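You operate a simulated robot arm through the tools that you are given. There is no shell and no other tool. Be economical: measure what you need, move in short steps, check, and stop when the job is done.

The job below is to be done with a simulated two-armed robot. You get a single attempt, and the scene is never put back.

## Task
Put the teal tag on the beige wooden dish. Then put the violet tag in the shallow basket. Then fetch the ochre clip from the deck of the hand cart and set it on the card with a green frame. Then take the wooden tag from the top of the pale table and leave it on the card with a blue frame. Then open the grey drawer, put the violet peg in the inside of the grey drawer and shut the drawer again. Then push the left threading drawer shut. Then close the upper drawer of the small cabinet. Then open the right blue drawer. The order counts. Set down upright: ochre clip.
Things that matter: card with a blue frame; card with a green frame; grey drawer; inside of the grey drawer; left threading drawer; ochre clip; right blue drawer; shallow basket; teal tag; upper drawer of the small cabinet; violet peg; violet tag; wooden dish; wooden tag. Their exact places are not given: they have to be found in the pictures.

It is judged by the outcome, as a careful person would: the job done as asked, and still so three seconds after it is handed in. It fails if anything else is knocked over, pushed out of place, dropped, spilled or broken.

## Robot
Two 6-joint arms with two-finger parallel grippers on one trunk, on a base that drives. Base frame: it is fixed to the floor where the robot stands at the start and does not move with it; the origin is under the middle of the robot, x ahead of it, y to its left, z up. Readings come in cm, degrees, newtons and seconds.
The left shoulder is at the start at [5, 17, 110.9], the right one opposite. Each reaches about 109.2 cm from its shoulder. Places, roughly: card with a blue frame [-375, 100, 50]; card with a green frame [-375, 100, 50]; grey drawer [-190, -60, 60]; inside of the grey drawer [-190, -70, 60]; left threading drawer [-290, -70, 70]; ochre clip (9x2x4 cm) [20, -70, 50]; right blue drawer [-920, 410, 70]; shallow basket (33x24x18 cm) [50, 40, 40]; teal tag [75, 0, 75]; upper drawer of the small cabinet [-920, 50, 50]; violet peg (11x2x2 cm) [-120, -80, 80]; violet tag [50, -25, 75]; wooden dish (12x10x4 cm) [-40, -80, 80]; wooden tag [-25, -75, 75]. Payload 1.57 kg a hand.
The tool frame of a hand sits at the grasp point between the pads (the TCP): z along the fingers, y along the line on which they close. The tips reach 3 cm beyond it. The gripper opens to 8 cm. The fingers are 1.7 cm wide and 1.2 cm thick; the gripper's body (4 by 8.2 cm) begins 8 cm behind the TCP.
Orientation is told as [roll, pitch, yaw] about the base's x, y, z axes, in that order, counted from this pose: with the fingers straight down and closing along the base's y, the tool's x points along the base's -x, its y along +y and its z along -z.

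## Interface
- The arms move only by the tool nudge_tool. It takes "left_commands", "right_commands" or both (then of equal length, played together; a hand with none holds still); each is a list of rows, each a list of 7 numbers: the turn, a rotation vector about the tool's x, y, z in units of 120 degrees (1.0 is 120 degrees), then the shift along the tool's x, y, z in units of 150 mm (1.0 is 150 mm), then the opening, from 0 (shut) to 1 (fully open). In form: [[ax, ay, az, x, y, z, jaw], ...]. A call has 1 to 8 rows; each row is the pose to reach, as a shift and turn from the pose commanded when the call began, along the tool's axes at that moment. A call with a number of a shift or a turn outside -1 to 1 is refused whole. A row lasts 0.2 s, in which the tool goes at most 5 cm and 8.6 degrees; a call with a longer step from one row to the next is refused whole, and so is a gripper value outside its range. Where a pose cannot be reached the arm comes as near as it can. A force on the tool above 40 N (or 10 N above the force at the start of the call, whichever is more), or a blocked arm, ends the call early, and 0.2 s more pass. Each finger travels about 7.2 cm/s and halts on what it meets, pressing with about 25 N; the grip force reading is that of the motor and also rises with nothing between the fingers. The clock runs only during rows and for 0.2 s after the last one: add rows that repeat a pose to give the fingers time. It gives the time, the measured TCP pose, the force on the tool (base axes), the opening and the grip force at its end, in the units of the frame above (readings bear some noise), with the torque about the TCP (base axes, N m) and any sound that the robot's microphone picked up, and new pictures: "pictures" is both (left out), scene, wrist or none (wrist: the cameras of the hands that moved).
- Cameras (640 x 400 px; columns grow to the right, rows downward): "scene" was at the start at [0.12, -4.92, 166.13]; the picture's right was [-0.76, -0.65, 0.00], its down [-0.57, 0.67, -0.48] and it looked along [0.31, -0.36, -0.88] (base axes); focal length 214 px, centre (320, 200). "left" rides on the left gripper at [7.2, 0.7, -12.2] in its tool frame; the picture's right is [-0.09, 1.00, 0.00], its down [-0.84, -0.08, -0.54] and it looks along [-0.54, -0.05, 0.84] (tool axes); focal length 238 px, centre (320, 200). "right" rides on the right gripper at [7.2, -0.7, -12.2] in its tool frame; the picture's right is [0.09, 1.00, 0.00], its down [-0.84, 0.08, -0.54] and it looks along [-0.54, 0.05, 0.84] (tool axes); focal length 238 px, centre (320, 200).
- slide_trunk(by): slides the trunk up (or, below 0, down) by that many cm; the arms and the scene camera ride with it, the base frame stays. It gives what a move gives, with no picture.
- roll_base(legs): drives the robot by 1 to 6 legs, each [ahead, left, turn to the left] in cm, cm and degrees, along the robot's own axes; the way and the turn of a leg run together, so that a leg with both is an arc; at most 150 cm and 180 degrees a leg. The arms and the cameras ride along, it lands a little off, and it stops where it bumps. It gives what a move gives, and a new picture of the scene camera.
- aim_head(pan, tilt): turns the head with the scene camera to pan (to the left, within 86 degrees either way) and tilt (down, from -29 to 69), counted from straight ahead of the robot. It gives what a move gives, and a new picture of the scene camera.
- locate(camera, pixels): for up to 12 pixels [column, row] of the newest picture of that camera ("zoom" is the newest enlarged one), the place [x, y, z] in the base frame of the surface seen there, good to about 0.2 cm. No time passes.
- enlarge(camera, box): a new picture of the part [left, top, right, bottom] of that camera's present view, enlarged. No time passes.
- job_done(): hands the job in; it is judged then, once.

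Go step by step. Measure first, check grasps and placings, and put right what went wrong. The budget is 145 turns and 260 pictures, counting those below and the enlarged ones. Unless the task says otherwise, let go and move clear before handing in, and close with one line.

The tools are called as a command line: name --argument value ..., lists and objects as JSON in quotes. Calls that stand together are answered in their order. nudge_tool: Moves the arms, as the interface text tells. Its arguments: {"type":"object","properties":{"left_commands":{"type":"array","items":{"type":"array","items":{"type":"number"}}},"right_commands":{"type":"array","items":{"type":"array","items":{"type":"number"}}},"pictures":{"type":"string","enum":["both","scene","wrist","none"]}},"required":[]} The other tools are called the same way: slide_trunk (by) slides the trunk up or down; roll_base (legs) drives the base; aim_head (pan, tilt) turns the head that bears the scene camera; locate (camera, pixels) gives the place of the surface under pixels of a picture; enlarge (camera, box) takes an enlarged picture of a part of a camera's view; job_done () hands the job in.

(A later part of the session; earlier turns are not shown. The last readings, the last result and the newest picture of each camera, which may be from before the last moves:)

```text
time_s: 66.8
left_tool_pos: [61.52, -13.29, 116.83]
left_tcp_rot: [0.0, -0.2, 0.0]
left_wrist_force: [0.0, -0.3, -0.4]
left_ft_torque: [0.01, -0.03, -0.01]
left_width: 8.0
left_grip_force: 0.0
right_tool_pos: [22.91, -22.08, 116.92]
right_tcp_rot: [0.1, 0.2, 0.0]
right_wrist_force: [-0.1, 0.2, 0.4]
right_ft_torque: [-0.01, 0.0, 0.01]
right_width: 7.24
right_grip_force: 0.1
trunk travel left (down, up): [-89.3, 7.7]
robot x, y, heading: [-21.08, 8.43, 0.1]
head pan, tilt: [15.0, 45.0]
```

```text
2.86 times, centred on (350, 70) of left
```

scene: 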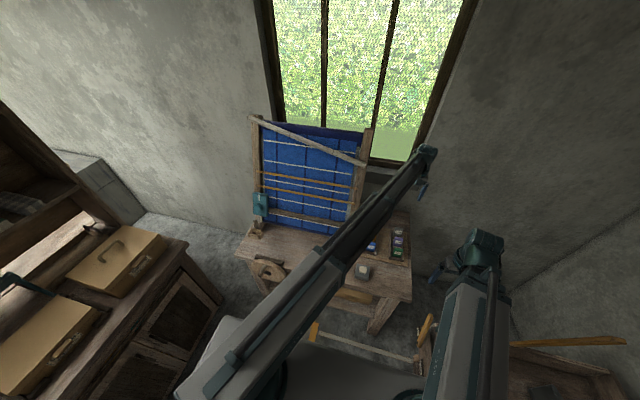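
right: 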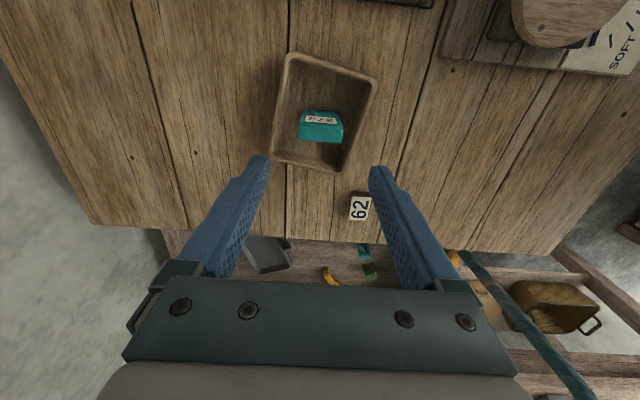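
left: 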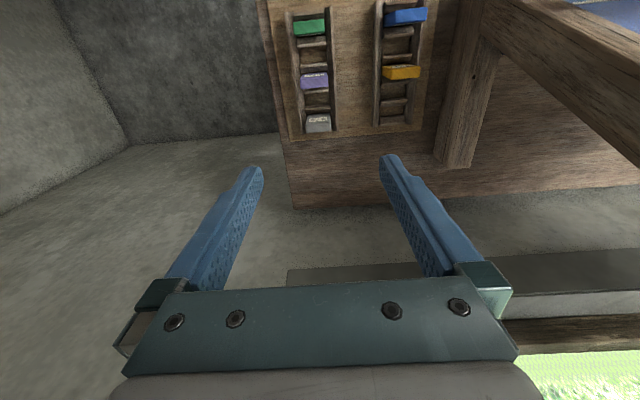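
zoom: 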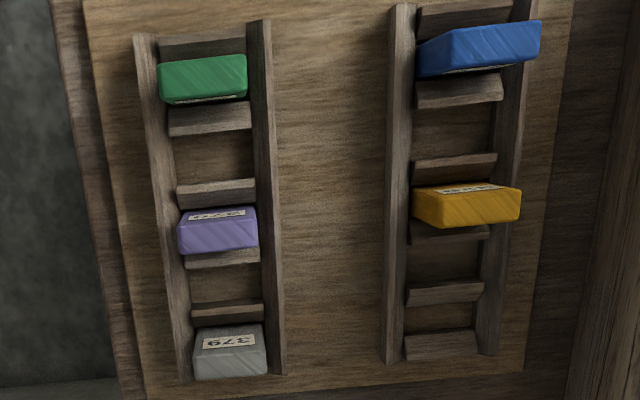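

Violet centre ≈(59.1,−14.15). I align, lower to z 87, and look.

nudge_tool --left_commands '[[0, 0, 0, 0.163, -0.057, 0, 0.9]]' --pictures "none"

slide_trunk --by -25

nudge_tool --left_commands '[[0, 0, 0, 0, 0, 0, 0.9]]' --pictures "both"

```text
time_s: 67.2
left_tool_pos: [59.0, -14.38, 116.87]
left_tcp_rot: [-0.1, -0.2, 0.0]
left_wrist_force: [0.0, -0.8, 0.0]
left_ft_torque: [-0.03, -0.02, 0.02]
left_width: 7.2
left_grip_force: 0.0
right_tool_pos: [22.88, -22.08, 116.83]
right_tcp_rot: [0.0, 0.0, 0.0]
right_wrist_force: [0.3, 0.4, 0.0]
right_ft_torque: [0.01, -0.04, -0.01]
right_width: 7.18
right_grip_force: 0.0
trunk travel left (down, up): [-89.3, 7.7]
robot x, y, heading: [-21.3, 7.89, -0.2]
head pan, tilt: [15.0, 45.0]
```

```text
time_s: 69.7
left_tool_pos: [59.06, -14.22, 91.75]
left_tcp_rot: [-0.1, -0.1, 0.0]
left_wrist_force: [0.6, 0.2, -0.6]
left_ft_torque: [0.03, -0.02, -0.04]
left_width: 7.21
left_grip_force: 0.1
right_tool_pos: [22.91, -22.15, 91.83]
right_tcp_rot: [0.0, 0.2, 0.0]
right_wrist_force: [-0.1, -0.5, 0.5]
right_ft_torque: [0.01, 0.02, 0.03]
right_width: 7.2
right_grip_force: 0.1
trunk travel left (down, up): [-64.3, 32.7]
robot x, y, heading: [-21.23, 7.89, -0.2]
head pan, tilt: [15.0, 45.0]
```

```text
time_s: 70.1
left_tool_pos: [59.05, -14.04, 91.82]
left_tcp_rot: [0.0, -0.1, 0.0]
left_wrist_force: [0.6, 0.4, -0.6]
left_ft_torque: [0.04, -0.03, 0.03]
left_width: 7.18
left_grip_force: 0.0
right_tool_pos: [23.02, -22.13, 91.82]
right_tcp_rot: [0.0, 0.1, 0.0]
right_wrist_force: [0.0, -0.8, 0.3]
right_ft_torque: [0.01, -0.01, 0.01]
right_width: 7.19
right_grip_force: 0.0
trunk travel left (down, up): [-64.3, 32.7]
robot x, y, heading: [-21.18, 7.62, 0.0]
head pan, tilt: [15.0, 45.0]
```

scene: 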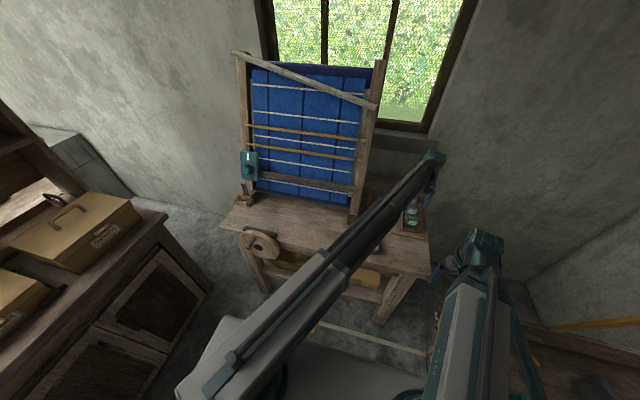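
left: 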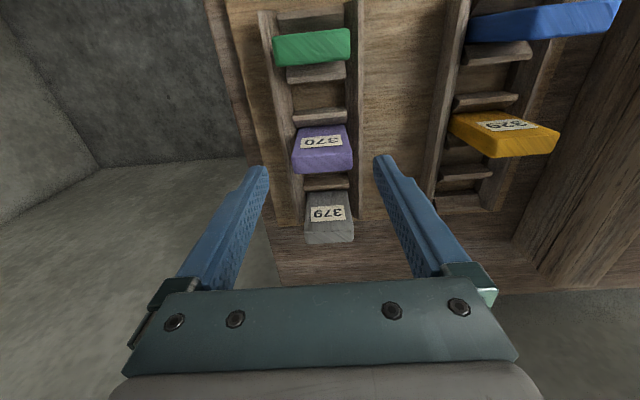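

Aligned: violet is between the finger lines. Lower 4.85, grip and lift.

slide_trunk --by -4.85

nudge_tool --left_commands '[[0, 0, 0, 0, 0, 0, 0], [0, 0, 0, 0, 0, 0, 0], [0, 0, 0, 0, 0, 0, 0], [0, 0, 0, 0, 0, 0, 0]]' --pictures "wrist"

slide_trunk --by 15

nudge_tool --left_commands '[[0, 0, 0, 0, 0, 0, 0]]' --pictures "wrist"

```text
time_s: 71.0
left_tool_pos: [59.07, -14.15, 86.98]
left_tcp_rot: [0.0, -0.1, 0.0]
left_wrist_force: [-0.2, -0.4, 0.7]
left_ft_torque: [0.01, 0.0, -0.01]
left_width: 7.21
left_grip_force: 0.1
right_tool_pos: [22.84, -22.07, 86.94]
right_tcp_rot: [0.0, 0.1, 0.0]
right_wrist_force: [-0.1, 0.6, 0.6]
right_ft_torque: [0.0, -0.02, 0.02]
right_width: 7.19
right_grip_force: 0.1
trunk travel left (down, up): [-59.5, 37.5]
robot x, y, heading: [-21.74, 7.6, 0.1]
head pan, tilt: [15.0, 45.0]
```

```text
time_s: 72.0
left_tool_pos: [59.02, -14.26, 87.01]
left_tcp_rot: [-0.1, -0.1, 0.0]
left_wrist_force: [0.2, 0.2, 0.3]
left_ft_torque: [0.03, -0.02, 0.0]
left_width: 4.31
left_grip_force: 24.8
right_tool_pos: [22.92, -22.03, 87.06]
right_tcp_rot: [0.1, 0.1, 0.1]
right_wrist_force: [0.3, 0.6, 1.0]
right_ft_torque: [0.01, 0.03, 0.02]
right_width: 7.2
right_grip_force: 0.2
trunk travel left (down, up): [-59.5, 37.5]
robot x, y, heading: [-21.36, 8.01, 0.1]
head pan, tilt: [15.0, 45.0]
```

left: 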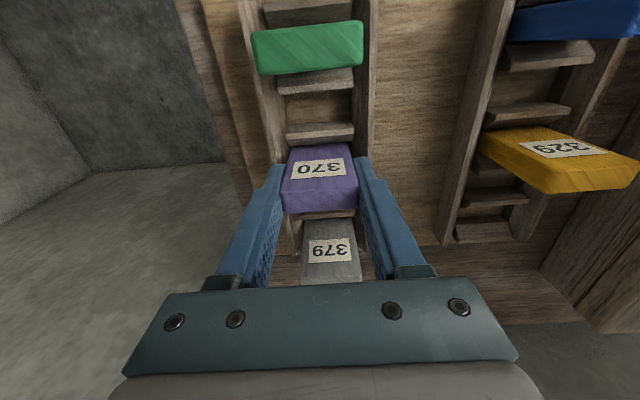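

```text
time_s: 73.8
left_tool_pos: [59.02, -14.24, 101.96]
left_tcp_rot: [0.1, -0.1, 0.0]
left_wrist_force: [0.1, -0.9, 0.0]
left_ft_torque: [-0.02, -0.01, -0.02]
left_width: 4.31
left_grip_force: 24.9
right_tool_pos: [22.93, -21.98, 101.91]
right_tcp_rot: [0.1, 0.0, 0.0]
right_wrist_force: [-0.3, -0.2, 0.6]
right_ft_torque: [0.0, 0.03, 0.0]
right_width: 7.19
right_grip_force: 0.0
trunk travel left (down, up): [-74.5, 22.5]
robot x, y, heading: [-20.95, 7.74, -0.1]
head pan, tilt: [15.0, 45.0]
```

```text
time_s: 74.2
left_tool_pos: [59.11, -14.21, 101.96]
left_tcp_rot: [0.0, 0.0, 0.0]
left_wrist_force: [0.1, -1.2, -0.3]
left_ft_torque: [0.0, 0.01, 0.02]
left_width: 4.3
left_grip_force: 25.3
right_tool_pos: [22.96, -22.0, 102.0]
right_tcp_rot: [0.0, 0.1, 0.0]
right_wrist_force: [0.0, -0.4, 0.0]
right_ft_torque: [-0.03, 0.02, 0.02]
right_width: 7.19
right_grip_force: 0.0
trunk travel left (down, up): [-74.5, 22.5]
robot x, y, heading: [-21.49, 8.22, -0.1]
head pan, tilt: [15.0, 45.0]
```

left: 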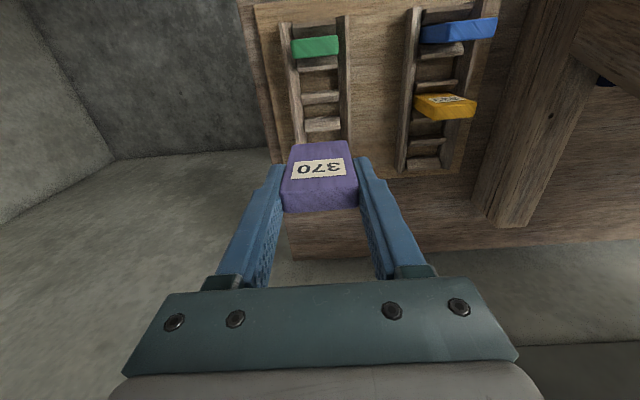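

Violet is held. I pull the left hand back to the front of the table, then back the robot up 22 cm.

nudge_tool --left_commands '[[0, 0, 0, 0.217, 0.2, 0, 0], [0, 0, 0, 0.433, 0.4, 0, 0], [0, 0, 0, 0.65, 0.6, 0, 0], [0, 0, 0, 0.867, 0.8, 0, 0]]' --pictures "none"

nudge_tool --left_commands '[[0, 0, 0, 0.183, 0.2, 0, 0], [0, 0, 0, 0.367, 0.4, 0, 0], [0, 0, 0, 0.55, 0.6, 0, 0], [0, 0, 0, 0.733, 0.8, 0, 0]]' --pictures "none"

nudge_tool --left_commands '[[0, 0, 0, 0.15, 0.2, 0, 0], [0, 0, 0, 0.3, 0.4, 0, 0], [0, 0, 0, 0.45, 0.6, 0, 0], [0, 0, 0, 0.6, 0.8, 0, 0]]' --pictures "none"

roll_base --legs '[[-22, 0, 0]]'

nudge_tool --left_commands '[[0, -0.0625, 0, -0.09, 0, -0.01, 0], [0, -0.125, 0, -0.19, 0, -0.03, 0], [0, -0.1875, 0, -0.28, 0, -0.06, 0], [0, -0.25, 0, -0.37, 0, -0.1, 0], [0, -0.3125, 0, -0.45, 0, -0.15, 0], [0, -0.375, 0, -0.52, 0, -0.213, 0]]' --pictures "both"

```text
time_s: 75.2
left_tool_pos: [46.0, -2.08, 102.0]
left_tcp_rot: [-0.1, -0.1, -0.1]
left_wrist_force: [-0.7, -0.2, 0.3]
left_ft_torque: [-0.02, 0.03, 0.03]
left_width: 4.27
left_grip_force: 24.7
right_tool_pos: [22.89, -22.14, 101.86]
right_tcp_rot: [0.1, 0.1, 0.1]
right_wrist_force: [-1.3, 0.4, 0.1]
right_ft_torque: [-0.05, 0.01, -0.01]
right_width: 7.23
right_grip_force: 0.0
trunk travel left (down, up): [-74.5, 22.5]
robot x, y, heading: [-21.52, 7.94, 0.4]
head pan, tilt: [15.0, 45.0]
```

```text
time_s: 76.2
left_tool_pos: [34.94, 9.95, 101.97]
left_tcp_rot: [-0.1, 0.0, -0.1]
left_wrist_force: [-0.9, 0.7, -0.6]
left_ft_torque: [-0.04, 0.04, 0.0]
left_width: 4.3
left_grip_force: 25.7
right_tool_pos: [23.0, -22.04, 102.01]
right_tcp_rot: [0.0, 0.2, 0.0]
right_wrist_force: [-0.7, -0.2, -0.3]
right_ft_torque: [-0.02, -0.02, 0.01]
right_width: 7.21
right_grip_force: 0.1
trunk travel left (down, up): [-74.5, 22.5]
robot x, y, heading: [-21.0, 7.78, -0.2]
head pan, tilt: [15.0, 45.0]
```

```text
time_s: 77.2
left_tool_pos: [26.1, 21.83, 102.12]
left_tcp_rot: [-0.1, 0.0, -0.1]
left_wrist_force: [-0.1, 0.1, -0.7]
left_ft_torque: [-0.03, -0.03, 0.02]
left_width: 4.28
left_grip_force: 24.8
right_tool_pos: [22.88, -22.08, 101.97]
right_tcp_rot: [-0.1, 0.1, 0.0]
right_wrist_force: [-0.2, 0.7, -0.2]
right_ft_torque: [0.01, 0.01, 0.06]
right_width: 7.19
right_grip_force: 0.1
trunk travel left (down, up): [-74.5, 22.5]
robot x, y, heading: [-21.25, 7.82, -0.0]
head pan, tilt: [15.0, 45.0]
```

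```text
time_s: 78.9
left_tool_pos: [4.12, 21.83, 101.97]
left_tcp_rot: [0.1, -0.1, 0.1]
left_wrist_force: [-0.2, 0.6, -0.8]
left_ft_torque: [0.02, -0.04, -0.02]
left_width: 4.26
left_grip_force: 24.8
right_tool_pos: [0.78, -22.1, 101.97]
right_tcp_rot: [0.0, 0.0, 0.1]
right_wrist_force: [-0.1, 0.4, 0.0]
right_ft_torque: [-0.03, -0.02, 0.01]
right_width: 7.2
right_grip_force: 0.1
trunk travel left (down, up): [-74.5, 22.5]
robot x, y, heading: [-43.62, 7.9, -0.3]
head pan, tilt: [15.0, 45.0]
```

scene: 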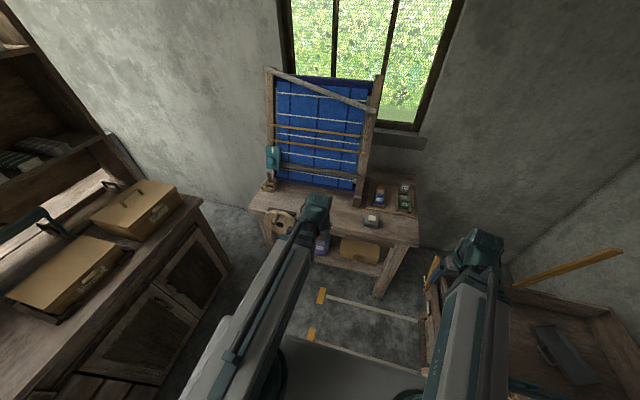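

```text
time_s: 80.3
left_tool_pos: [17.88, 21.07, 108.33]
left_tcp_rot: [-0.1, -45.1, 0.1]
left_wrist_force: [0.9, -0.6, 0.3]
left_ft_torque: [0.0, 0.02, -0.01]
left_width: 4.29
left_grip_force: 24.8
left hand out of reach, approached as far as the arm can: row 2, 3, 4, 5, 6
right_tool_pos: [0.89, -22.14, 101.87]
right_tcp_rot: [-0.1, 0.2, 0.0]
right_wrist_force: [-0.3, -0.7, -0.4]
right_ft_torque: [0.0, -0.03, 0.02]
right_width: 7.19
right_grip_force: 0.0
trunk travel left (down, up): [-74.5, 22.5]
robot x, y, heading: [-43.37, 7.95, -0.1]
head pan, tilt: [15.0, 45.0]
```

scene: 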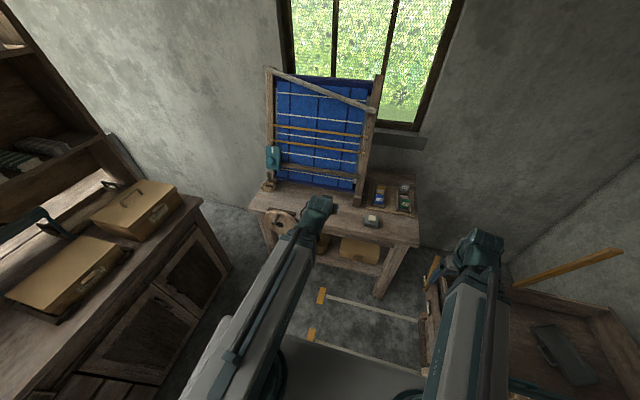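
left: 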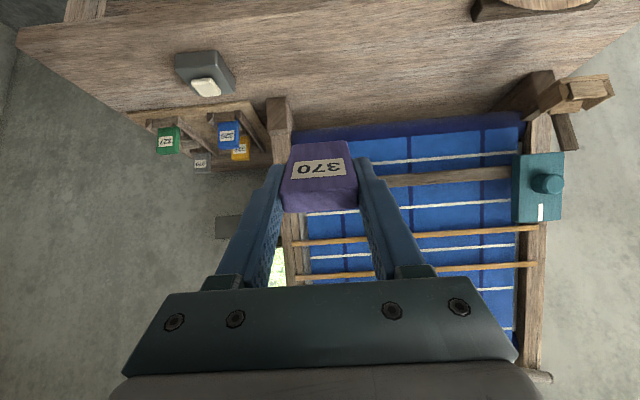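

Pitch axis is ≈21.7 cm behind the TCP, so I'll use a 70° tilt to slip under the apron. I back up 12 cm, finish the tilt, then lower the trunk.

roll_base --legs '[[-12, 0, 0]]'

nudge_tool --left_commands '[[0, -0.07, 0, -0.2, 0, -0.04, 0], [0, -0.14, 0, -0.41, 0, -0.09, 0], [0, -0.208, 0, -0.61, 0, -0.134, 0]]' --pictures "none"

aim_head --pan 0 --tilt 50

```text
time_s: 81.5
left_tool_pos: [5.72, 21.36, 108.47]
left_tcp_rot: [0.1, -45.2, 0.1]
left_wrist_force: [0.4, 0.4, -0.8]
left_ft_torque: [0.01, -0.01, 0.0]
left_width: 4.28
left_grip_force: 25.2
right_tool_pos: [-11.27, -22.03, 101.91]
right_tcp_rot: [0.0, 0.0, 0.1]
right_wrist_force: [-0.3, 0.5, 0.2]
right_ft_torque: [-0.01, -0.02, -0.01]
right_width: 7.18
right_grip_force: 0.1
trunk travel left (down, up): [-74.5, 22.5]
robot x, y, heading: [-55.18, 8.12, -0.0]
head pan, tilt: [15.0, 45.0]
```

scene: 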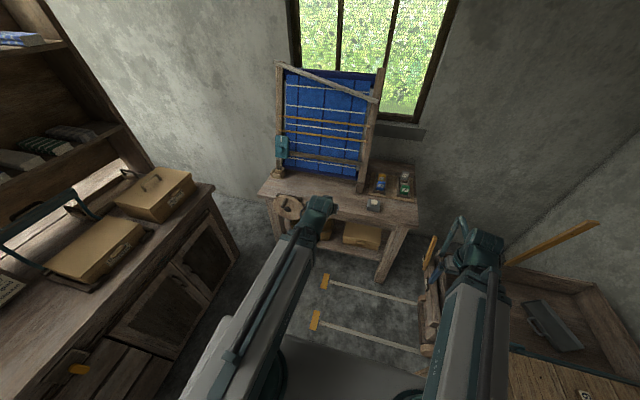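

```text
time_s: 82.3
left_tool_pos: [10.89, 21.36, 116.43]
left_tcp_rot: [-0.1, -70.0, 0.2]
left_wrist_force: [-0.1, 0.4, -0.6]
left_ft_torque: [-0.03, 0.03, 0.03]
left_width: 4.27
left_grip_force: 25.1
left hand out of reach, approached as far as the arm can: row 1, 2
right_tool_pos: [-11.18, -22.04, 101.93]
right_tcp_rot: [0.0, 0.0, 0.0]
right_wrist_force: [-0.4, -0.3, 0.5]
right_ft_torque: [0.05, -0.04, 0.03]
right_width: 7.22
right_grip_force: 0.1
trunk travel left (down, up): [-74.5, 22.5]
robot x, y, heading: [-55.31, 8.22, -0.1]
head pan, tilt: [15.0, 45.0]
```

```text
time_s: 83.1
left_tool_pos: [10.85, 21.33, 116.26]
left_tcp_rot: [-0.1, -69.9, 0.1]
left_wrist_force: [-0.4, -0.3, -1.0]
left_ft_torque: [-0.01, 0.01, -0.02]
left_width: 4.31
left_grip_force: 25.3
right_tool_pos: [-11.26, -22.05, 102.04]
right_tcp_rot: [0.0, 0.2, 0.0]
right_wrist_force: [-1.0, 0.7, 0.1]
right_ft_torque: [-0.06, 0.02, 0.0]
right_width: 7.19
right_grip_force: 0.1
trunk travel left (down, up): [-74.5, 22.5]
robot x, y, heading: [-55.14, 8.37, 0.0]
head pan, tilt: [0.0, 50.0]
```

scene: 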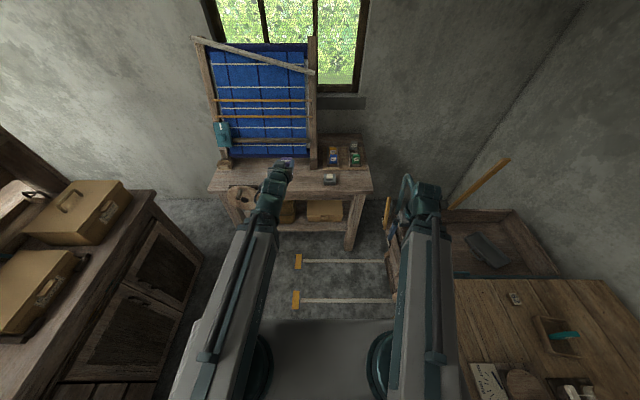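

The right hand is close to the cart handle, so I shift it 9 cm left; then lower the trunk in two parts.

nudge_tool --right_commands '[[0, 0, 0, -0.05, 0.3, 0, 0.5], [0, 0, 0, -0.1, 0.6, 0, 0.2]]' --pictures "none"

slide_trunk --by -40

slide_trunk --by -26.2

nudge_tool --left_commands '[[0, 0, 0, 0, 0, 0, 0]]' --pictures "both"

```text
time_s: 83.7
left_tool_pos: [10.96, 21.41, 116.38]
left_tcp_rot: [-0.1, -69.9, 0.3]
left_wrist_force: [0.1, 0.4, -0.6]
left_ft_torque: [0.01, -0.02, 0.01]
left_width: 4.31
left_grip_force: 24.8
right_tool_pos: [-9.64, -13.04, 101.88]
right_tcp_rot: [0.0, 0.0, 0.1]
right_wrist_force: [-0.4, -0.1, -0.3]
right_ft_torque: [0.01, 0.02, 0.01]
right_width: 1.58
right_grip_force: 0.1
trunk travel left (down, up): [-74.5, 22.5]
robot x, y, heading: [-55.59, 7.92, 0.0]
head pan, tilt: [0.0, 50.0]
```

```text
time_s: 87.5
left_tool_pos: [10.86, 21.38, 76.35]
left_tcp_rot: [-0.1, -69.9, 0.2]
left_wrist_force: [-0.4, 0.3, -0.1]
left_ft_torque: [-0.02, 0.04, -0.02]
left_width: 4.31
left_grip_force: 24.7
right_tool_pos: [-9.68, -13.13, 62.01]
right_tcp_rot: [0.0, 0.2, 0.0]
right_wrist_force: [-0.2, 0.4, -0.5]
right_ft_torque: [-0.03, 0.01, 0.04]
right_width: 1.61
right_grip_force: 0.0
trunk travel left (down, up): [-34.5, 62.5]
robot x, y, heading: [-55.38, 8.04, -0.0]
head pan, tilt: [0.0, 50.0]
```

```text
time_s: 90.2
left_tool_pos: [11.01, 21.4, 50.18]
left_tcp_rot: [-0.1, -69.9, 0.1]
left_wrist_force: [0.6, 0.3, 0.6]
left_ft_torque: [-0.01, 0.02, 0.05]
left_width: 4.28
left_grip_force: 25.8
right_tool_pos: [-9.69, -13.04, 35.75]
right_tcp_rot: [0.0, 0.1, 0.0]
right_wrist_force: [-0.1, -0.6, -0.7]
right_ft_torque: [-0.01, 0.02, -0.01]
right_width: 1.6
right_grip_force: 0.0
trunk travel left (down, up): [-8.3, 88.7]
robot x, y, heading: [-55.61, 8.04, -0.2]
head pan, tilt: [0.0, 50.0]
```

```text
time_s: 90.6
left_tool_pos: [10.91, 21.34, 50.14]
left_tcp_rot: [-0.1, -69.9, 0.1]
left_wrist_force: [-0.3, 1.1, -0.7]
left_ft_torque: [-0.01, 0.02, -0.03]
left_width: 4.3
left_grip_force: 24.9
right_tool_pos: [-9.69, -13.1, 35.71]
right_tcp_rot: [0.0, 0.1, 0.0]
right_wrist_force: [-0.1, 0.2, 0.3]
right_ft_torque: [0.03, -0.01, 0.0]
right_width: 1.6
right_grip_force: 0.0
trunk travel left (down, up): [-8.3, 88.7]
robot x, y, heading: [-55.13, 7.93, -0.4]
head pan, tilt: [0.0, 50.0]
```

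scene: 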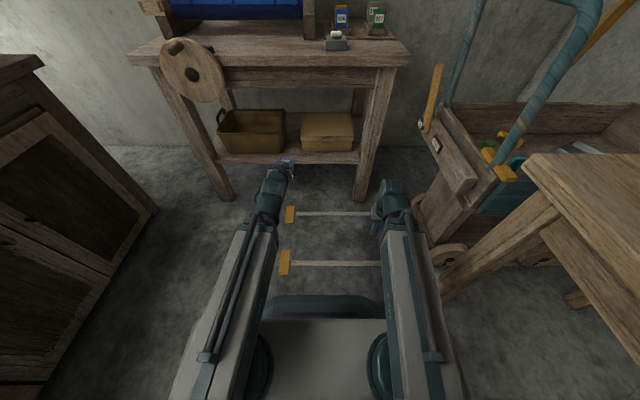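
left: 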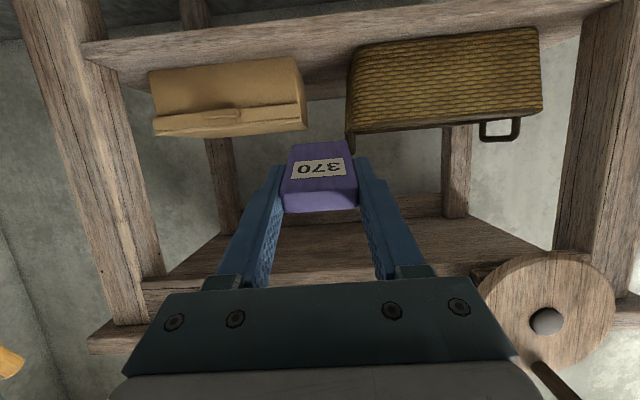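

A clear straight view now: basket front at (250,130), wheel bottom at (195,100). I measure them.

locate --camera "scene" --pixels '[[222, 131], [283, 124], [252, 128], [250, 111], [282, 113], [230, 112], [195, 101], [222, 88], [300, 72], [300, 90], [265, 120]]'

locate --camera "left" --pixels '[[355, 130], [540, 108], [445, 120], [352, 50], [300, 100], [480, 280], [545, 255], [300, 283], [497, 140]]'

```text
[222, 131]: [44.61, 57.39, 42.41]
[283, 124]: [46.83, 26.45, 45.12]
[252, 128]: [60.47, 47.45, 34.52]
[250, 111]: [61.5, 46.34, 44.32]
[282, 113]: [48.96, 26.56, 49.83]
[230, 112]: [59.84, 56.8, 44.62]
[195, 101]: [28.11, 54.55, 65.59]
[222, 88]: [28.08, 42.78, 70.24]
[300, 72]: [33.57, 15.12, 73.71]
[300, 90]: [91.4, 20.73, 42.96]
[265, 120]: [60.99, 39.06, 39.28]
```

```text
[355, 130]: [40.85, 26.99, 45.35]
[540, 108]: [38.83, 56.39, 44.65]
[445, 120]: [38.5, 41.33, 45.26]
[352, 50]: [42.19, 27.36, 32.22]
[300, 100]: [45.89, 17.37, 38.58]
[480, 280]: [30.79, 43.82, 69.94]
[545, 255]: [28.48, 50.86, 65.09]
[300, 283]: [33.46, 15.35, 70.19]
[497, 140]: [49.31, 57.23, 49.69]
```

Basket interior x 40–60, y 28–56, handles at y 26.5/57. I move in to TCP (50,36) in three parts at z 50.

nudge_tool --left_commands '[[0, 0, 0, -0.06, 0.2, 0.163, 0], [0, 0, 0, -0.119, 0.4, 0.326, 0], [0, 0, 0, -0.178, 0.6, 0.489, 0], [0, 0, 0, -0.237, 0.8, 0.652, 0], [0, 0, 0, -0.296, 0.973, 0.815, 0]]' --pictures "none"

nudge_tool --left_commands '[[0, 0, 0, -0.1, 0, 0.272, 0], [0, 0, 0, -0.2, 0, 0.543, 0], [0, 0, 0, -0.296, 0, 0.815, 0]]' --pictures "both"

```text
time_s: 91.8
left_tool_pos: [23.81, 35.94, 50.23]
left_tcp_rot: [0.0, -69.9, 0.0]
left_wrist_force: [0.2, -0.4, 0.8]
left_ft_torque: [0.0, 0.03, -0.02]
left_width: 4.32
left_grip_force: 25.1
right_tool_pos: [-9.68, -13.07, 35.67]
right_tcp_rot: [0.0, 0.1, 0.0]
right_wrist_force: [1.3, -0.4, -0.6]
right_ft_torque: [0.02, -0.01, -0.02]
right_width: 1.61
right_grip_force: 0.1
trunk travel left (down, up): [-8.3, 88.7]
robot x, y, heading: [-55.33, 7.65, -0.1]
head pan, tilt: [0.0, 50.0]
```

```text
time_s: 92.6
left_tool_pos: [37.07, 35.98, 50.24]
left_tcp_rot: [0.0, -70.0, 0.1]
left_wrist_force: [0.2, -0.5, 0.2]
left_ft_torque: [-0.01, 0.02, -0.02]
left_width: 4.3
left_grip_force: 24.9
right_tool_pos: [-9.72, -12.97, 35.7]
right_tcp_rot: [0.0, 0.1, 0.1]
right_wrist_force: [0.3, 0.0, -0.7]
right_ft_torque: [-0.04, -0.01, -0.01]
right_width: 1.6
right_grip_force: 0.1
trunk travel left (down, up): [-8.3, 88.7]
robot x, y, heading: [-55.18, 8.25, 0.4]
head pan, tilt: [0.0, 50.0]
```

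scene: 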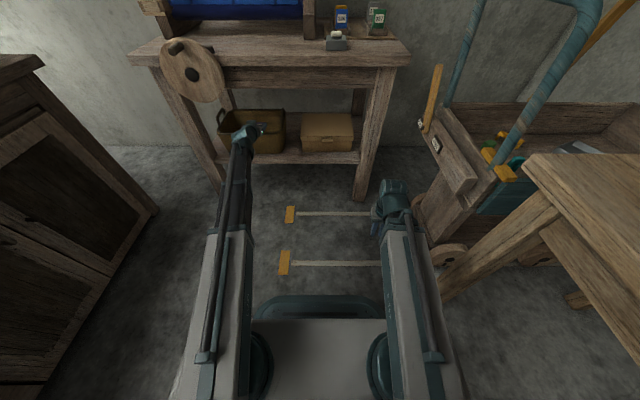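
left: 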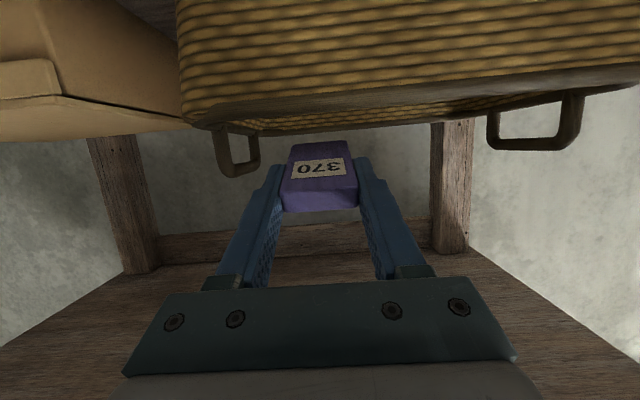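

Over the rim with clearance. Continue 12 cm in, then lower 4 cm.

nudge_tool --left_commands '[[0, 0, 0, -0.1, 0, 0.26, 0], [0, 0, 0, -0.19, 0, 0.51, 0], [0, 0, 0, -0.28, 0, 0.77, 0]]' --pictures "none"

slide_trunk --by -4

nudge_tool --left_commands '[[0, 0, 0, 0, 0, 0, 0]]' --pictures "both"

```text
time_s: 93.4
left_tool_pos: [49.33, 36.07, 50.12]
left_tcp_rot: [-0.2, -69.8, 0.1]
left_wrist_force: [-0.4, 0.4, 0.4]
left_ft_torque: [0.04, 0.0, 0.0]
left_width: 4.27
left_grip_force: 24.8
right_tool_pos: [-9.6, -13.0, 35.69]
right_tcp_rot: [0.0, 0.1, 0.0]
right_wrist_force: [-0.2, -0.3, -0.4]
right_ft_torque: [0.0, 0.01, 0.04]
right_width: 1.61
right_grip_force: 0.1
trunk travel left (down, up): [-8.3, 88.7]
robot x, y, heading: [-55.3, 8.2, 0.0]
head pan, tilt: [0.0, 50.0]
```

```text
time_s: 94.2
left_tool_pos: [49.27, 36.11, 46.1]
left_tcp_rot: [-0.1, -69.8, 0.1]
left_wrist_force: [0.2, 0.3, 0.2]
left_ft_torque: [0.01, 0.01, 0.01]
left_width: 4.32
left_grip_force: 25.0
right_tool_pos: [-9.63, -12.97, 31.69]
right_tcp_rot: [0.0, 0.2, 0.1]
right_wrist_force: [0.6, -0.2, 0.5]
right_ft_torque: [-0.03, 0.0, 0.0]
right_width: 1.63
right_grip_force: 0.1
trunk travel left (down, up): [-4.3, 92.7]
robot x, y, heading: [-55.36, 7.92, 0.1]
head pan, tilt: [0.0, 50.0]
```

```text
time_s: 94.6
left_tool_pos: [49.19, 36.02, 46.14]
left_tcp_rot: [-0.1, -69.8, 0.1]
left_wrist_force: [-0.4, 0.0, -0.1]
left_ft_torque: [-0.01, 0.02, -0.02]
left_width: 4.29
left_grip_force: 24.8
right_tool_pos: [-9.71, -13.07, 31.73]
right_tcp_rot: [-0.1, 0.0, 0.0]
right_wrist_force: [-0.2, 0.0, 0.0]
right_ft_torque: [-0.02, 0.01, 0.01]
right_width: 1.61
right_grip_force: 0.0
trunk travel left (down, up): [-4.3, 92.7]
robot x, y, heading: [-55.06, 8.01, 0.1]
head pan, tilt: [0.0, 50.0]
```

scene: 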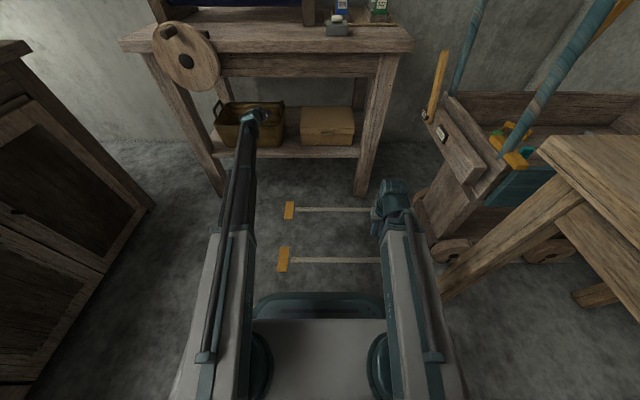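
left: 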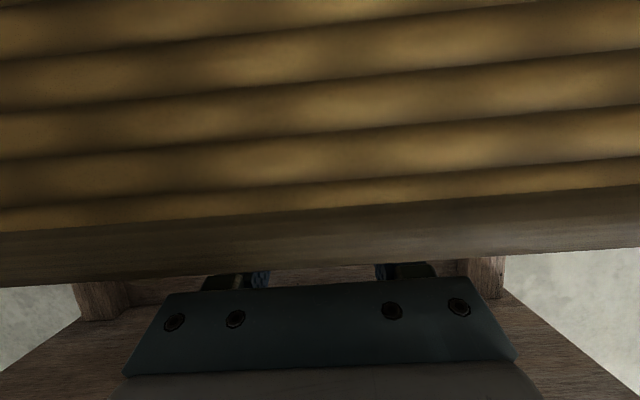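

The hand is inside the basket without contact. Open, raise back 4, and retract with a look.

nudge_tool --left_commands '[[0, 0, 0, 0, 0, 0, 0.5], [0, 0, 0, 0, 0, 0, 0.8], [0, 0, 0, 0, 0, 0, 0.8], [0, 0, 0, 0, 0, 0, 0.8]]' --pictures "none"

slide_trunk --by 5

nudge_tool --left_commands '[[0, 0, 0, 0.1, 0, -0.26, 0.8], [0, 0, 0, 0.2, 0, -0.52, 0.8], [0, 0, 0, 0.28, 0, -0.77, 0.8]]' --pictures "none"

nudge_tool --left_commands '[[0, 0, 0, 0.1, 0, -0.272, 0.8], [0, 0, 0, 0.2, 0, -0.543, 0.8], [0, 0, 0, 0.296, 0, -0.815, 0.8]]' --pictures "none"

nudge_tool --left_commands '[[0, 0, 0, 0.06, -0.2, -0.163, 0.8], [0, 0, 0, 0.119, -0.4, -0.326, 0.8], [0, 0, 0, 0.178, -0.6, -0.489, 0.8], [0, 0, 0, 0.237, -0.8, -0.652, 0.8], [0, 0, 0, 0.296, -0.973, -0.815, 0.8]]' --pictures "none"

slide_trunk --by 70

aim_head --pan 10 --tilt 48

enlarge --camera "scene" --box '[200, 150, 360, 260]'

```text
time_s: 95.6
left_tool_pos: [49.17, 36.02, 46.15]
left_tcp_rot: [0.0, -69.8, 0.0]
left_wrist_force: [0.3, -0.5, -0.3]
left_ft_torque: [-0.01, 0.03, -0.03]
left_width: 6.4
left_grip_force: 0.1
right_tool_pos: [-9.65, -13.11, 31.76]
right_tcp_rot: [0.0, 0.0, 0.1]
right_wrist_force: [-0.5, -1.2, -1.3]
right_ft_torque: [-0.01, -0.02, 0.04]
right_width: 1.6
right_grip_force: 0.2
trunk travel left (down, up): [-4.3, 92.7]
robot x, y, heading: [-55.79, 7.88, -0.1]
head pan, tilt: [0.0, 50.0]
```

```text
time_s: 96.5
left_tool_pos: [49.21, 35.99, 51.11]
left_tcp_rot: [-0.2, -69.9, 0.1]
left_wrist_force: [0.5, -0.1, 0.8]
left_ft_torque: [0.02, 0.01, 0.0]
left_width: 6.38
left_grip_force: 0.0
right_tool_pos: [-9.73, -13.1, 36.79]
right_tcp_rot: [0.0, 0.0, 0.0]
right_wrist_force: [-0.8, 0.5, 0.8]
right_ft_torque: [0.0, -0.02, 0.02]
right_width: 1.61
right_grip_force: 0.1
trunk travel left (down, up): [-9.3, 87.7]
robot x, y, heading: [-55.38, 8.05, -0.2]
head pan, tilt: [0.0, 50.0]
```

```text
time_s: 97.3
left_tool_pos: [36.84, 36.12, 51.18]
left_tcp_rot: [-0.2, -69.9, 0.2]
left_wrist_force: [0.2, -0.1, 0.3]
left_ft_torque: [-0.04, 0.01, 0.01]
left_width: 6.39
left_grip_force: 0.1
right_tool_pos: [-9.78, -13.13, 36.75]
right_tcp_rot: [0.0, 0.2, -0.1]
right_wrist_force: [0.5, -0.8, 0.3]
right_ft_torque: [0.01, 0.01, 0.0]
right_width: 1.62
right_grip_force: 0.0
trunk travel left (down, up): [-9.3, 87.7]
robot x, y, heading: [-55.56, 8.01, 0.1]
head pan, tilt: [0.0, 50.0]
```

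```text
time_s: 98.1
left_tool_pos: [23.91, 36.03, 51.15]
left_tcp_rot: [0.0, -69.9, 0.0]
left_wrist_force: [-0.6, -0.3, 0.0]
left_ft_torque: [0.0, 0.01, 0.01]
left_width: 6.4
left_grip_force: 0.0
right_tool_pos: [-9.83, -13.18, 36.72]
right_tcp_rot: [0.0, 0.1, 0.1]
right_wrist_force: [1.1, -0.1, -0.1]
right_ft_torque: [0.0, -0.04, -0.03]
right_width: 1.62
right_grip_force: 0.1
trunk travel left (down, up): [-9.3, 87.7]
robot x, y, heading: [-55.45, 7.96, 0.2]
head pan, tilt: [0.0, 50.0]
```

```text
time_s: 99.3
left_tool_pos: [10.92, 21.37, 51.09]
left_tcp_rot: [-0.1, -69.9, 0.2]
left_wrist_force: [0.7, -0.8, -0.4]
left_ft_torque: [0.02, -0.01, -0.04]
left_width: 6.42
left_grip_force: 0.0
right_tool_pos: [-9.71, -13.13, 36.64]
right_tcp_rot: [0.0, 0.1, 0.0]
right_wrist_force: [0.3, 0.0, 1.3]
right_ft_torque: [-0.03, -0.02, 0.0]
right_width: 1.61
right_grip_force: 0.0
trunk travel left (down, up): [-9.3, 87.7]
robot x, y, heading: [-55.42, 8.12, 0.3]
head pan, tilt: [0.0, 50.0]
```

```text
refused: 70 is not a number from -40 to 40
```

```text
time_s: 100.1
left_tool_pos: [11.02, 21.42, 51.25]
left_tcp_rot: [-0.2, -69.9, 0.1]
left_wrist_force: [0.5, 0.4, 0.3]
left_ft_torque: [0.01, 0.02, -0.01]
left_width: 6.4
left_grip_force: 0.0
right_tool_pos: [-9.64, -13.01, 36.82]
right_tcp_rot: [0.1, 0.1, 0.0]
right_wrist_force: [0.9, 0.4, -0.7]
right_ft_torque: [-0.02, 0.03, -0.03]
right_width: 1.61
right_grip_force: 0.0
trunk travel left (down, up): [-9.3, 87.7]
robot x, y, heading: [-54.85, 8.22, -0.3]
head pan, tilt: [10.0, 48.0]
```

scene: 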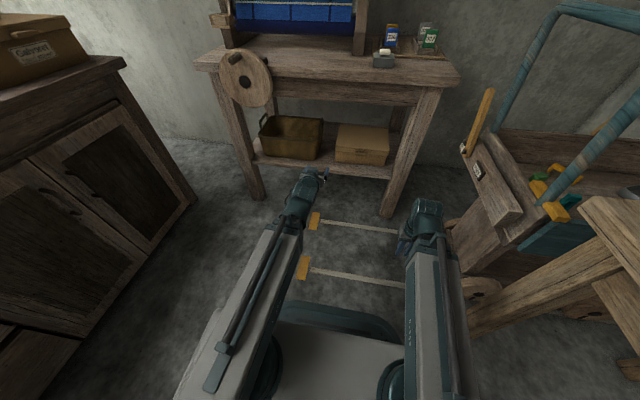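

```text
3.64 times, centred on (280, 205) of scene
```

zoom: 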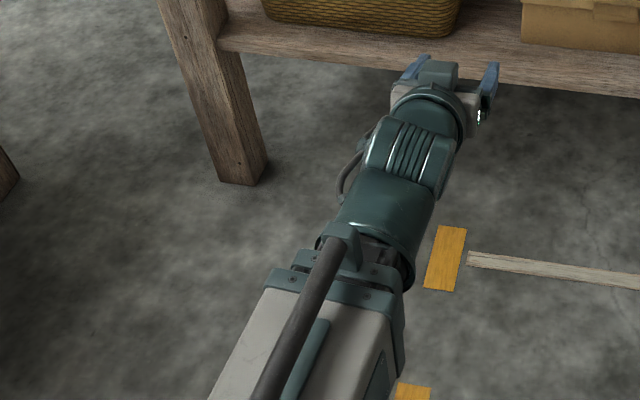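

The tag was released into the basket (gripper empty, floor clear). I raise the trunk to confirm, and look closely at the cart handle and clip.

slide_trunk --by 40

slide_trunk --by 35

aim_head --pan -30 --tilt 48

enlarge --camera "scene" --box '[240, 120, 480, 270]'

enlarge --camera "scene" --box '[100, 120, 260, 220]'

```text
time_s: 103.9
left_tool_pos: [10.93, 21.44, 91.13]
left_tcp_rot: [0.0, -70.0, 0.0]
left_wrist_force: [1.3, 0.2, -0.8]
left_ft_torque: [-0.03, -0.03, 0.01]
left_width: 6.41
left_grip_force: 0.1
right_tool_pos: [-9.69, -13.0, 76.72]
right_tcp_rot: [0.0, 0.2, 0.0]
right_wrist_force: [-0.3, 0.0, 0.3]
right_ft_torque: [0.01, 0.02, -0.03]
right_width: 1.6
right_grip_force: 0.0
trunk travel left (down, up): [-49.3, 47.7]
robot x, y, heading: [-55.36, 8.0, -0.1]
head pan, tilt: [10.0, 48.0]
```

```text
time_s: 107.3
left_tool_pos: [10.98, 21.36, 126.21]
left_tcp_rot: [-0.1, -69.9, 0.1]
left_wrist_force: [-0.1, 0.2, 0.3]
left_ft_torque: [-0.02, -0.01, 0.0]
left_width: 6.41
left_grip_force: 0.1
right_tool_pos: [-9.71, -13.08, 111.75]
right_tcp_rot: [0.0, 0.1, -0.1]
right_wrist_force: [0.1, 0.7, -0.3]
right_ft_torque: [0.01, -0.01, -0.02]
right_width: 1.59
right_grip_force: 0.0
trunk travel left (down, up): [-84.3, 12.7]
robot x, y, heading: [-54.98, 7.93, 0.1]
head pan, tilt: [10.0, 48.0]
```

```text
time_s: 108.4
left_tool_pos: [10.95, 21.46, 126.2]
left_tcp_rot: [-0.1, -70.0, 0.2]
left_wrist_force: [0.4, -0.4, 1.1]
left_ft_torque: [-0.03, 0.0, 0.0]
left_width: 6.41
left_grip_force: 0.0
right_tool_pos: [-9.59, -13.18, 111.81]
right_tcp_rot: [0.0, 0.1, 0.0]
right_wrist_force: [-0.7, 1.6, -0.6]
right_ft_torque: [0.0, 0.0, -0.01]
right_width: 1.58
right_grip_force: 0.2
trunk travel left (down, up): [-84.3, 12.7]
robot x, y, heading: [-54.91, 8.24, -0.2]
head pan, tilt: [-30.0, 48.0]
```

scene: 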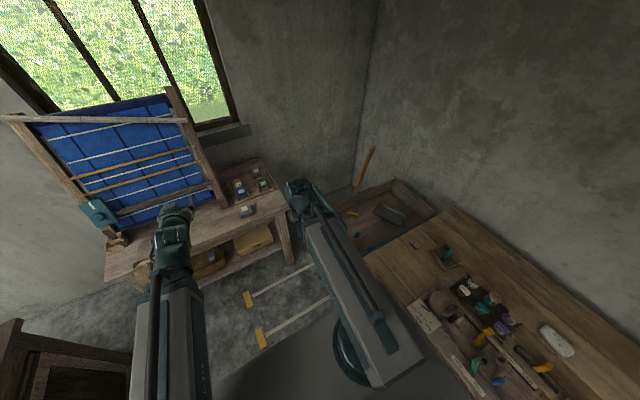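

```text
2.67 times, centred on (360, 195) of scene
```

zoom: 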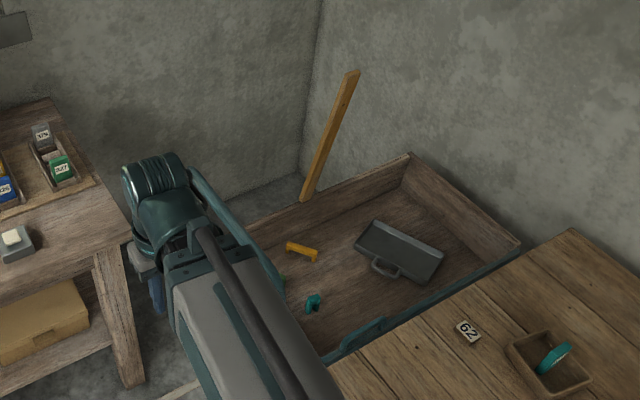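

```text
4.00 times, centred on (180, 170) of scene
```

zoom: 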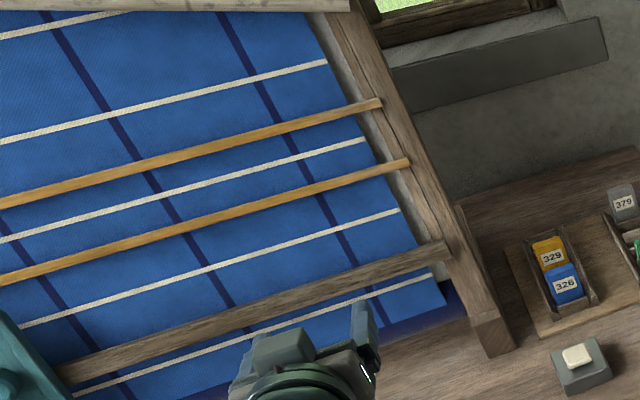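

The clip is a bridge shape on the cart deck. I move the right arm aside over the pale table (z 112) and untilt the left hand to get an open view of the handle.

nudge_tool --right_commands '[[0, 0, 0, 0.04, -0.2, 0, 0.2], [0, 0, 0, 0.09, -0.4, 0, 0.2], [0, 0, 0, 0.13, -0.6, 0, 0.2], [0, 0, 0, 0.17, -0.8, 0, 0.2], [0, 0, 0, 0.22, -1, 0, 0.2]]' --left_commands '[[0, 0.0583, 0, 0.17, 0, -0.05, 0.8], [0, 0.1167, 0, 0.33, 0, -0.1, 0.8], [0, 0.175, 0, 0.5, 0, -0.16, 0.8], [0, 0.2333, 0, 0.67, 0, -0.21, 0.8], [0, 0.2917, 0, 0.83, 0, -0.26, 0.8]]' --pictures "none"

nudge_tool --right_commands '[[0, 0, 0, 0.1, -0.16, 0, 0.2], [0, 0, 0, 0.19, -0.32, 0, 0.2], [0, 0, 0, 0.28, -0.48, 0, 0.2], [0, 0, 0, 0.37, -0.64, 0, 0.2], [0, 0, 0, 0.467, -0.8, 0, 0.2]]' --left_commands '[[0, 0.0583, 0, 0.17, 0, -0.05, 0.8], [0, 0.1167, 0, 0.33, 0, -0.1, 0.8], [0, 0.175, 0, 0.5, 0, -0.16, 0.8], [0, 0.2333, 0, 0.67, 0, -0.21, 0.8], [0, 0.2917, 0, 0.83, 0, -0.26, 0.8]]' --pictures "none"

nudge_tool --right_commands '[[0, 0, 0, 0.18, -0.15, 0, 0.2], [0, 0, 0, 0.37, -0.3, 0, 0.2], [0, 0, 0, 0.55, -0.45, 0, 0.2], [0, 0, 0, 0.733, -0.6, 0, 0.2]]' --pictures "none"

nudge_tool --right_commands '[[0, 0, 0, 0.23, -0.07, 0, 0.2], [0, 0, 0, 0.47, -0.13, 0, 0.2], [0, 0, 0, 0.7, -0.2, 0, 0.2], [0, 0, 0, 0.933, -0.267, 0, 0.2]]' --pictures "scene"

enlarge --camera "scene" --box '[240, 120, 480, 270]'

```text
time_s: 109.6
left_tool_pos: [2.93, 21.43, 115.71]
left_tcp_rot: [0.0, -34.9, 0.1]
left_wrist_force: [0.0, 0.2, 0.0]
left_ft_torque: [0.0, 0.0, 0.0]
left_width: 6.4
left_grip_force: 0.0
left hand out of reach, approached as far as the arm can: row 1, 2, 3, 4
right_tool_pos: [-12.92, -28.1, 111.77]
right_tcp_rot: [0.0, 0.1, 0.0]
right_wrist_force: [0.0, 0.3, 0.7]
right_ft_torque: [0.01, -0.04, 0.01]
right_width: 1.59
right_grip_force: 0.0
trunk travel left (down, up): [-84.3, 12.7]
robot x, y, heading: [-55.19, 7.85, 0.3]
head pan, tilt: [-30.0, 48.0]
```

```text
time_s: 110.8
left_tool_pos: [-9.49, 21.5, 111.9]
left_tcp_rot: [0.0, 0.2, 0.0]
left_wrist_force: [0.5, 0.0, 1.1]
left_ft_torque: [0.0, 0.01, -0.02]
left_width: 6.41
left_grip_force: 0.1
left hand out of reach, approached as far as the arm can: row 1, 2, 3, 4
right_tool_pos: [-19.98, -40.25, 111.78]
right_tcp_rot: [0.0, 0.1, 0.1]
right_wrist_force: [-0.4, -0.6, 0.0]
right_ft_torque: [0.01, -0.03, 0.01]
right_width: 1.61
right_grip_force: 0.0
trunk travel left (down, up): [-84.3, 12.7]
robot x, y, heading: [-55.68, 8.12, -0.0]
head pan, tilt: [-30.0, 48.0]
```

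```text
time_s: 111.8
left_tool_pos: [-9.53, 21.5, 111.71]
left_tcp_rot: [0.0, 0.1, 0.1]
left_wrist_force: [0.2, -0.4, 0.2]
left_ft_torque: [0.02, 0.02, -0.01]
left_width: 6.42
left_grip_force: 0.0
right_tool_pos: [-31.01, -49.16, 111.87]
right_tcp_rot: [0.0, 0.0, 0.0]
right_wrist_force: [-0.4, 0.7, -0.5]
right_ft_torque: [0.02, 0.0, 0.01]
right_width: 1.62
right_grip_force: 0.1
trunk travel left (down, up): [-84.3, 12.7]
robot x, y, heading: [-55.27, 7.88, 0.3]
head pan, tilt: [-30.0, 48.0]
```

```text
time_s: 112.8
left_tool_pos: [-9.57, 21.48, 111.83]
left_tcp_rot: [0.0, 0.0, 0.2]
left_wrist_force: [0.3, -0.8, 0.2]
left_ft_torque: [0.0, 0.01, 0.0]
left_width: 6.39
left_grip_force: 0.1
right_tool_pos: [-45.02, -53.11, 111.79]
right_tcp_rot: [-0.1, 0.1, 0.1]
right_wrist_force: [0.0, -0.1, 0.3]
right_ft_torque: [-0.01, 0.0, -0.01]
right_width: 1.63
right_grip_force: 0.1
trunk travel left (down, up): [-84.3, 12.7]
robot x, y, heading: [-55.39, 7.92, -0.1]
head pan, tilt: [-30.0, 48.0]
```

scene: 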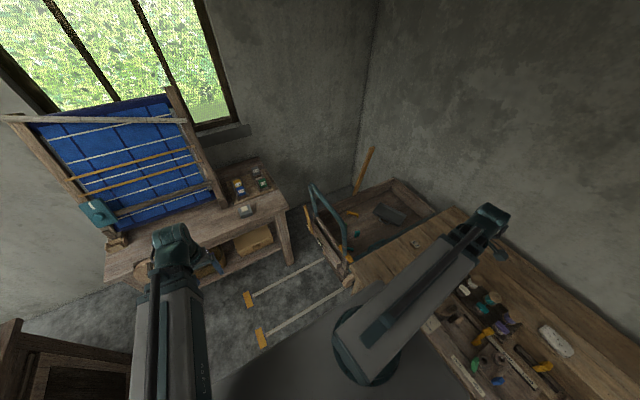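

```text
2.67 times, centred on (360, 195) of scene
```

zoom: 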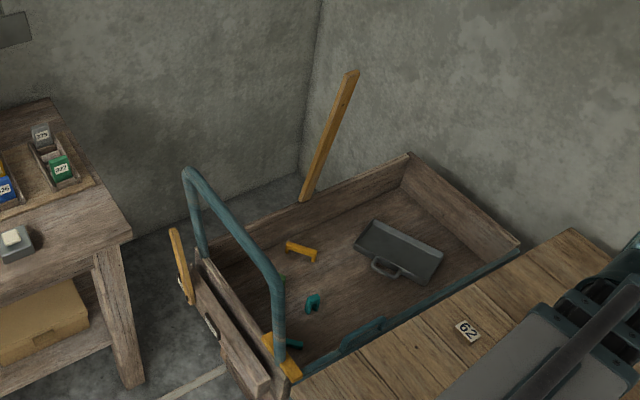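

The handle's posts and cart rim are now visible. I measure posts, crossbar, panel and clip.

locate --camera "zoom" --pixels '[[205, 250], [192, 200], [188, 175], [235, 225], [275, 280], [280, 350], [220, 285], [255, 265], [302, 248], [288, 250], [315, 258], [318, 205]]'

locate --camera "zoom" --pixels '[[230, 310], [270, 345], [177, 240], [190, 295], [313, 303], [260, 390], [330, 200], [408, 158], [345, 75], [300, 200], [275, 270], [250, 250]]'

enlarge --camera "scene" --box '[330, 190, 394, 230]'

```text
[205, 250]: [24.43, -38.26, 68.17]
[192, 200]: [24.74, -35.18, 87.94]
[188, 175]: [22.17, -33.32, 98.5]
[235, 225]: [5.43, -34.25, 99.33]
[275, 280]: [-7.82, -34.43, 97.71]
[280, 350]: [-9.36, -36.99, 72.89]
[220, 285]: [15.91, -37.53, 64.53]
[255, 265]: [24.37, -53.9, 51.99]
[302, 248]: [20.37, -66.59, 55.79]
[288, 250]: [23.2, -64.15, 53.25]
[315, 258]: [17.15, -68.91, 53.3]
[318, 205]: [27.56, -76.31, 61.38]
```

```text
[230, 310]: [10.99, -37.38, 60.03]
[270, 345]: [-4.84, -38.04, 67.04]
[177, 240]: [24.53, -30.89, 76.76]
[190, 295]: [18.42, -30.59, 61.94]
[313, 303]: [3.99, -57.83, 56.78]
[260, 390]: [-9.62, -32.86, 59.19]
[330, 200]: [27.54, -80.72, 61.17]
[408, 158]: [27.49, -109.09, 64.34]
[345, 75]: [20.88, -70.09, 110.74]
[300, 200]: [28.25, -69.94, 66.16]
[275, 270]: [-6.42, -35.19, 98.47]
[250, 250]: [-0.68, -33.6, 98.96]
```

```text
10.00 times, centred on (362, 210) of scene
```

zoom: 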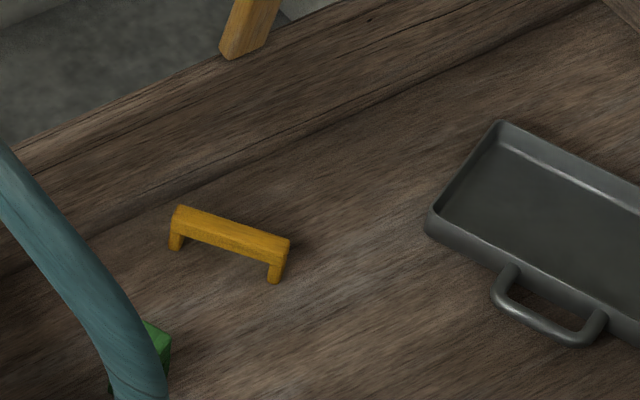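

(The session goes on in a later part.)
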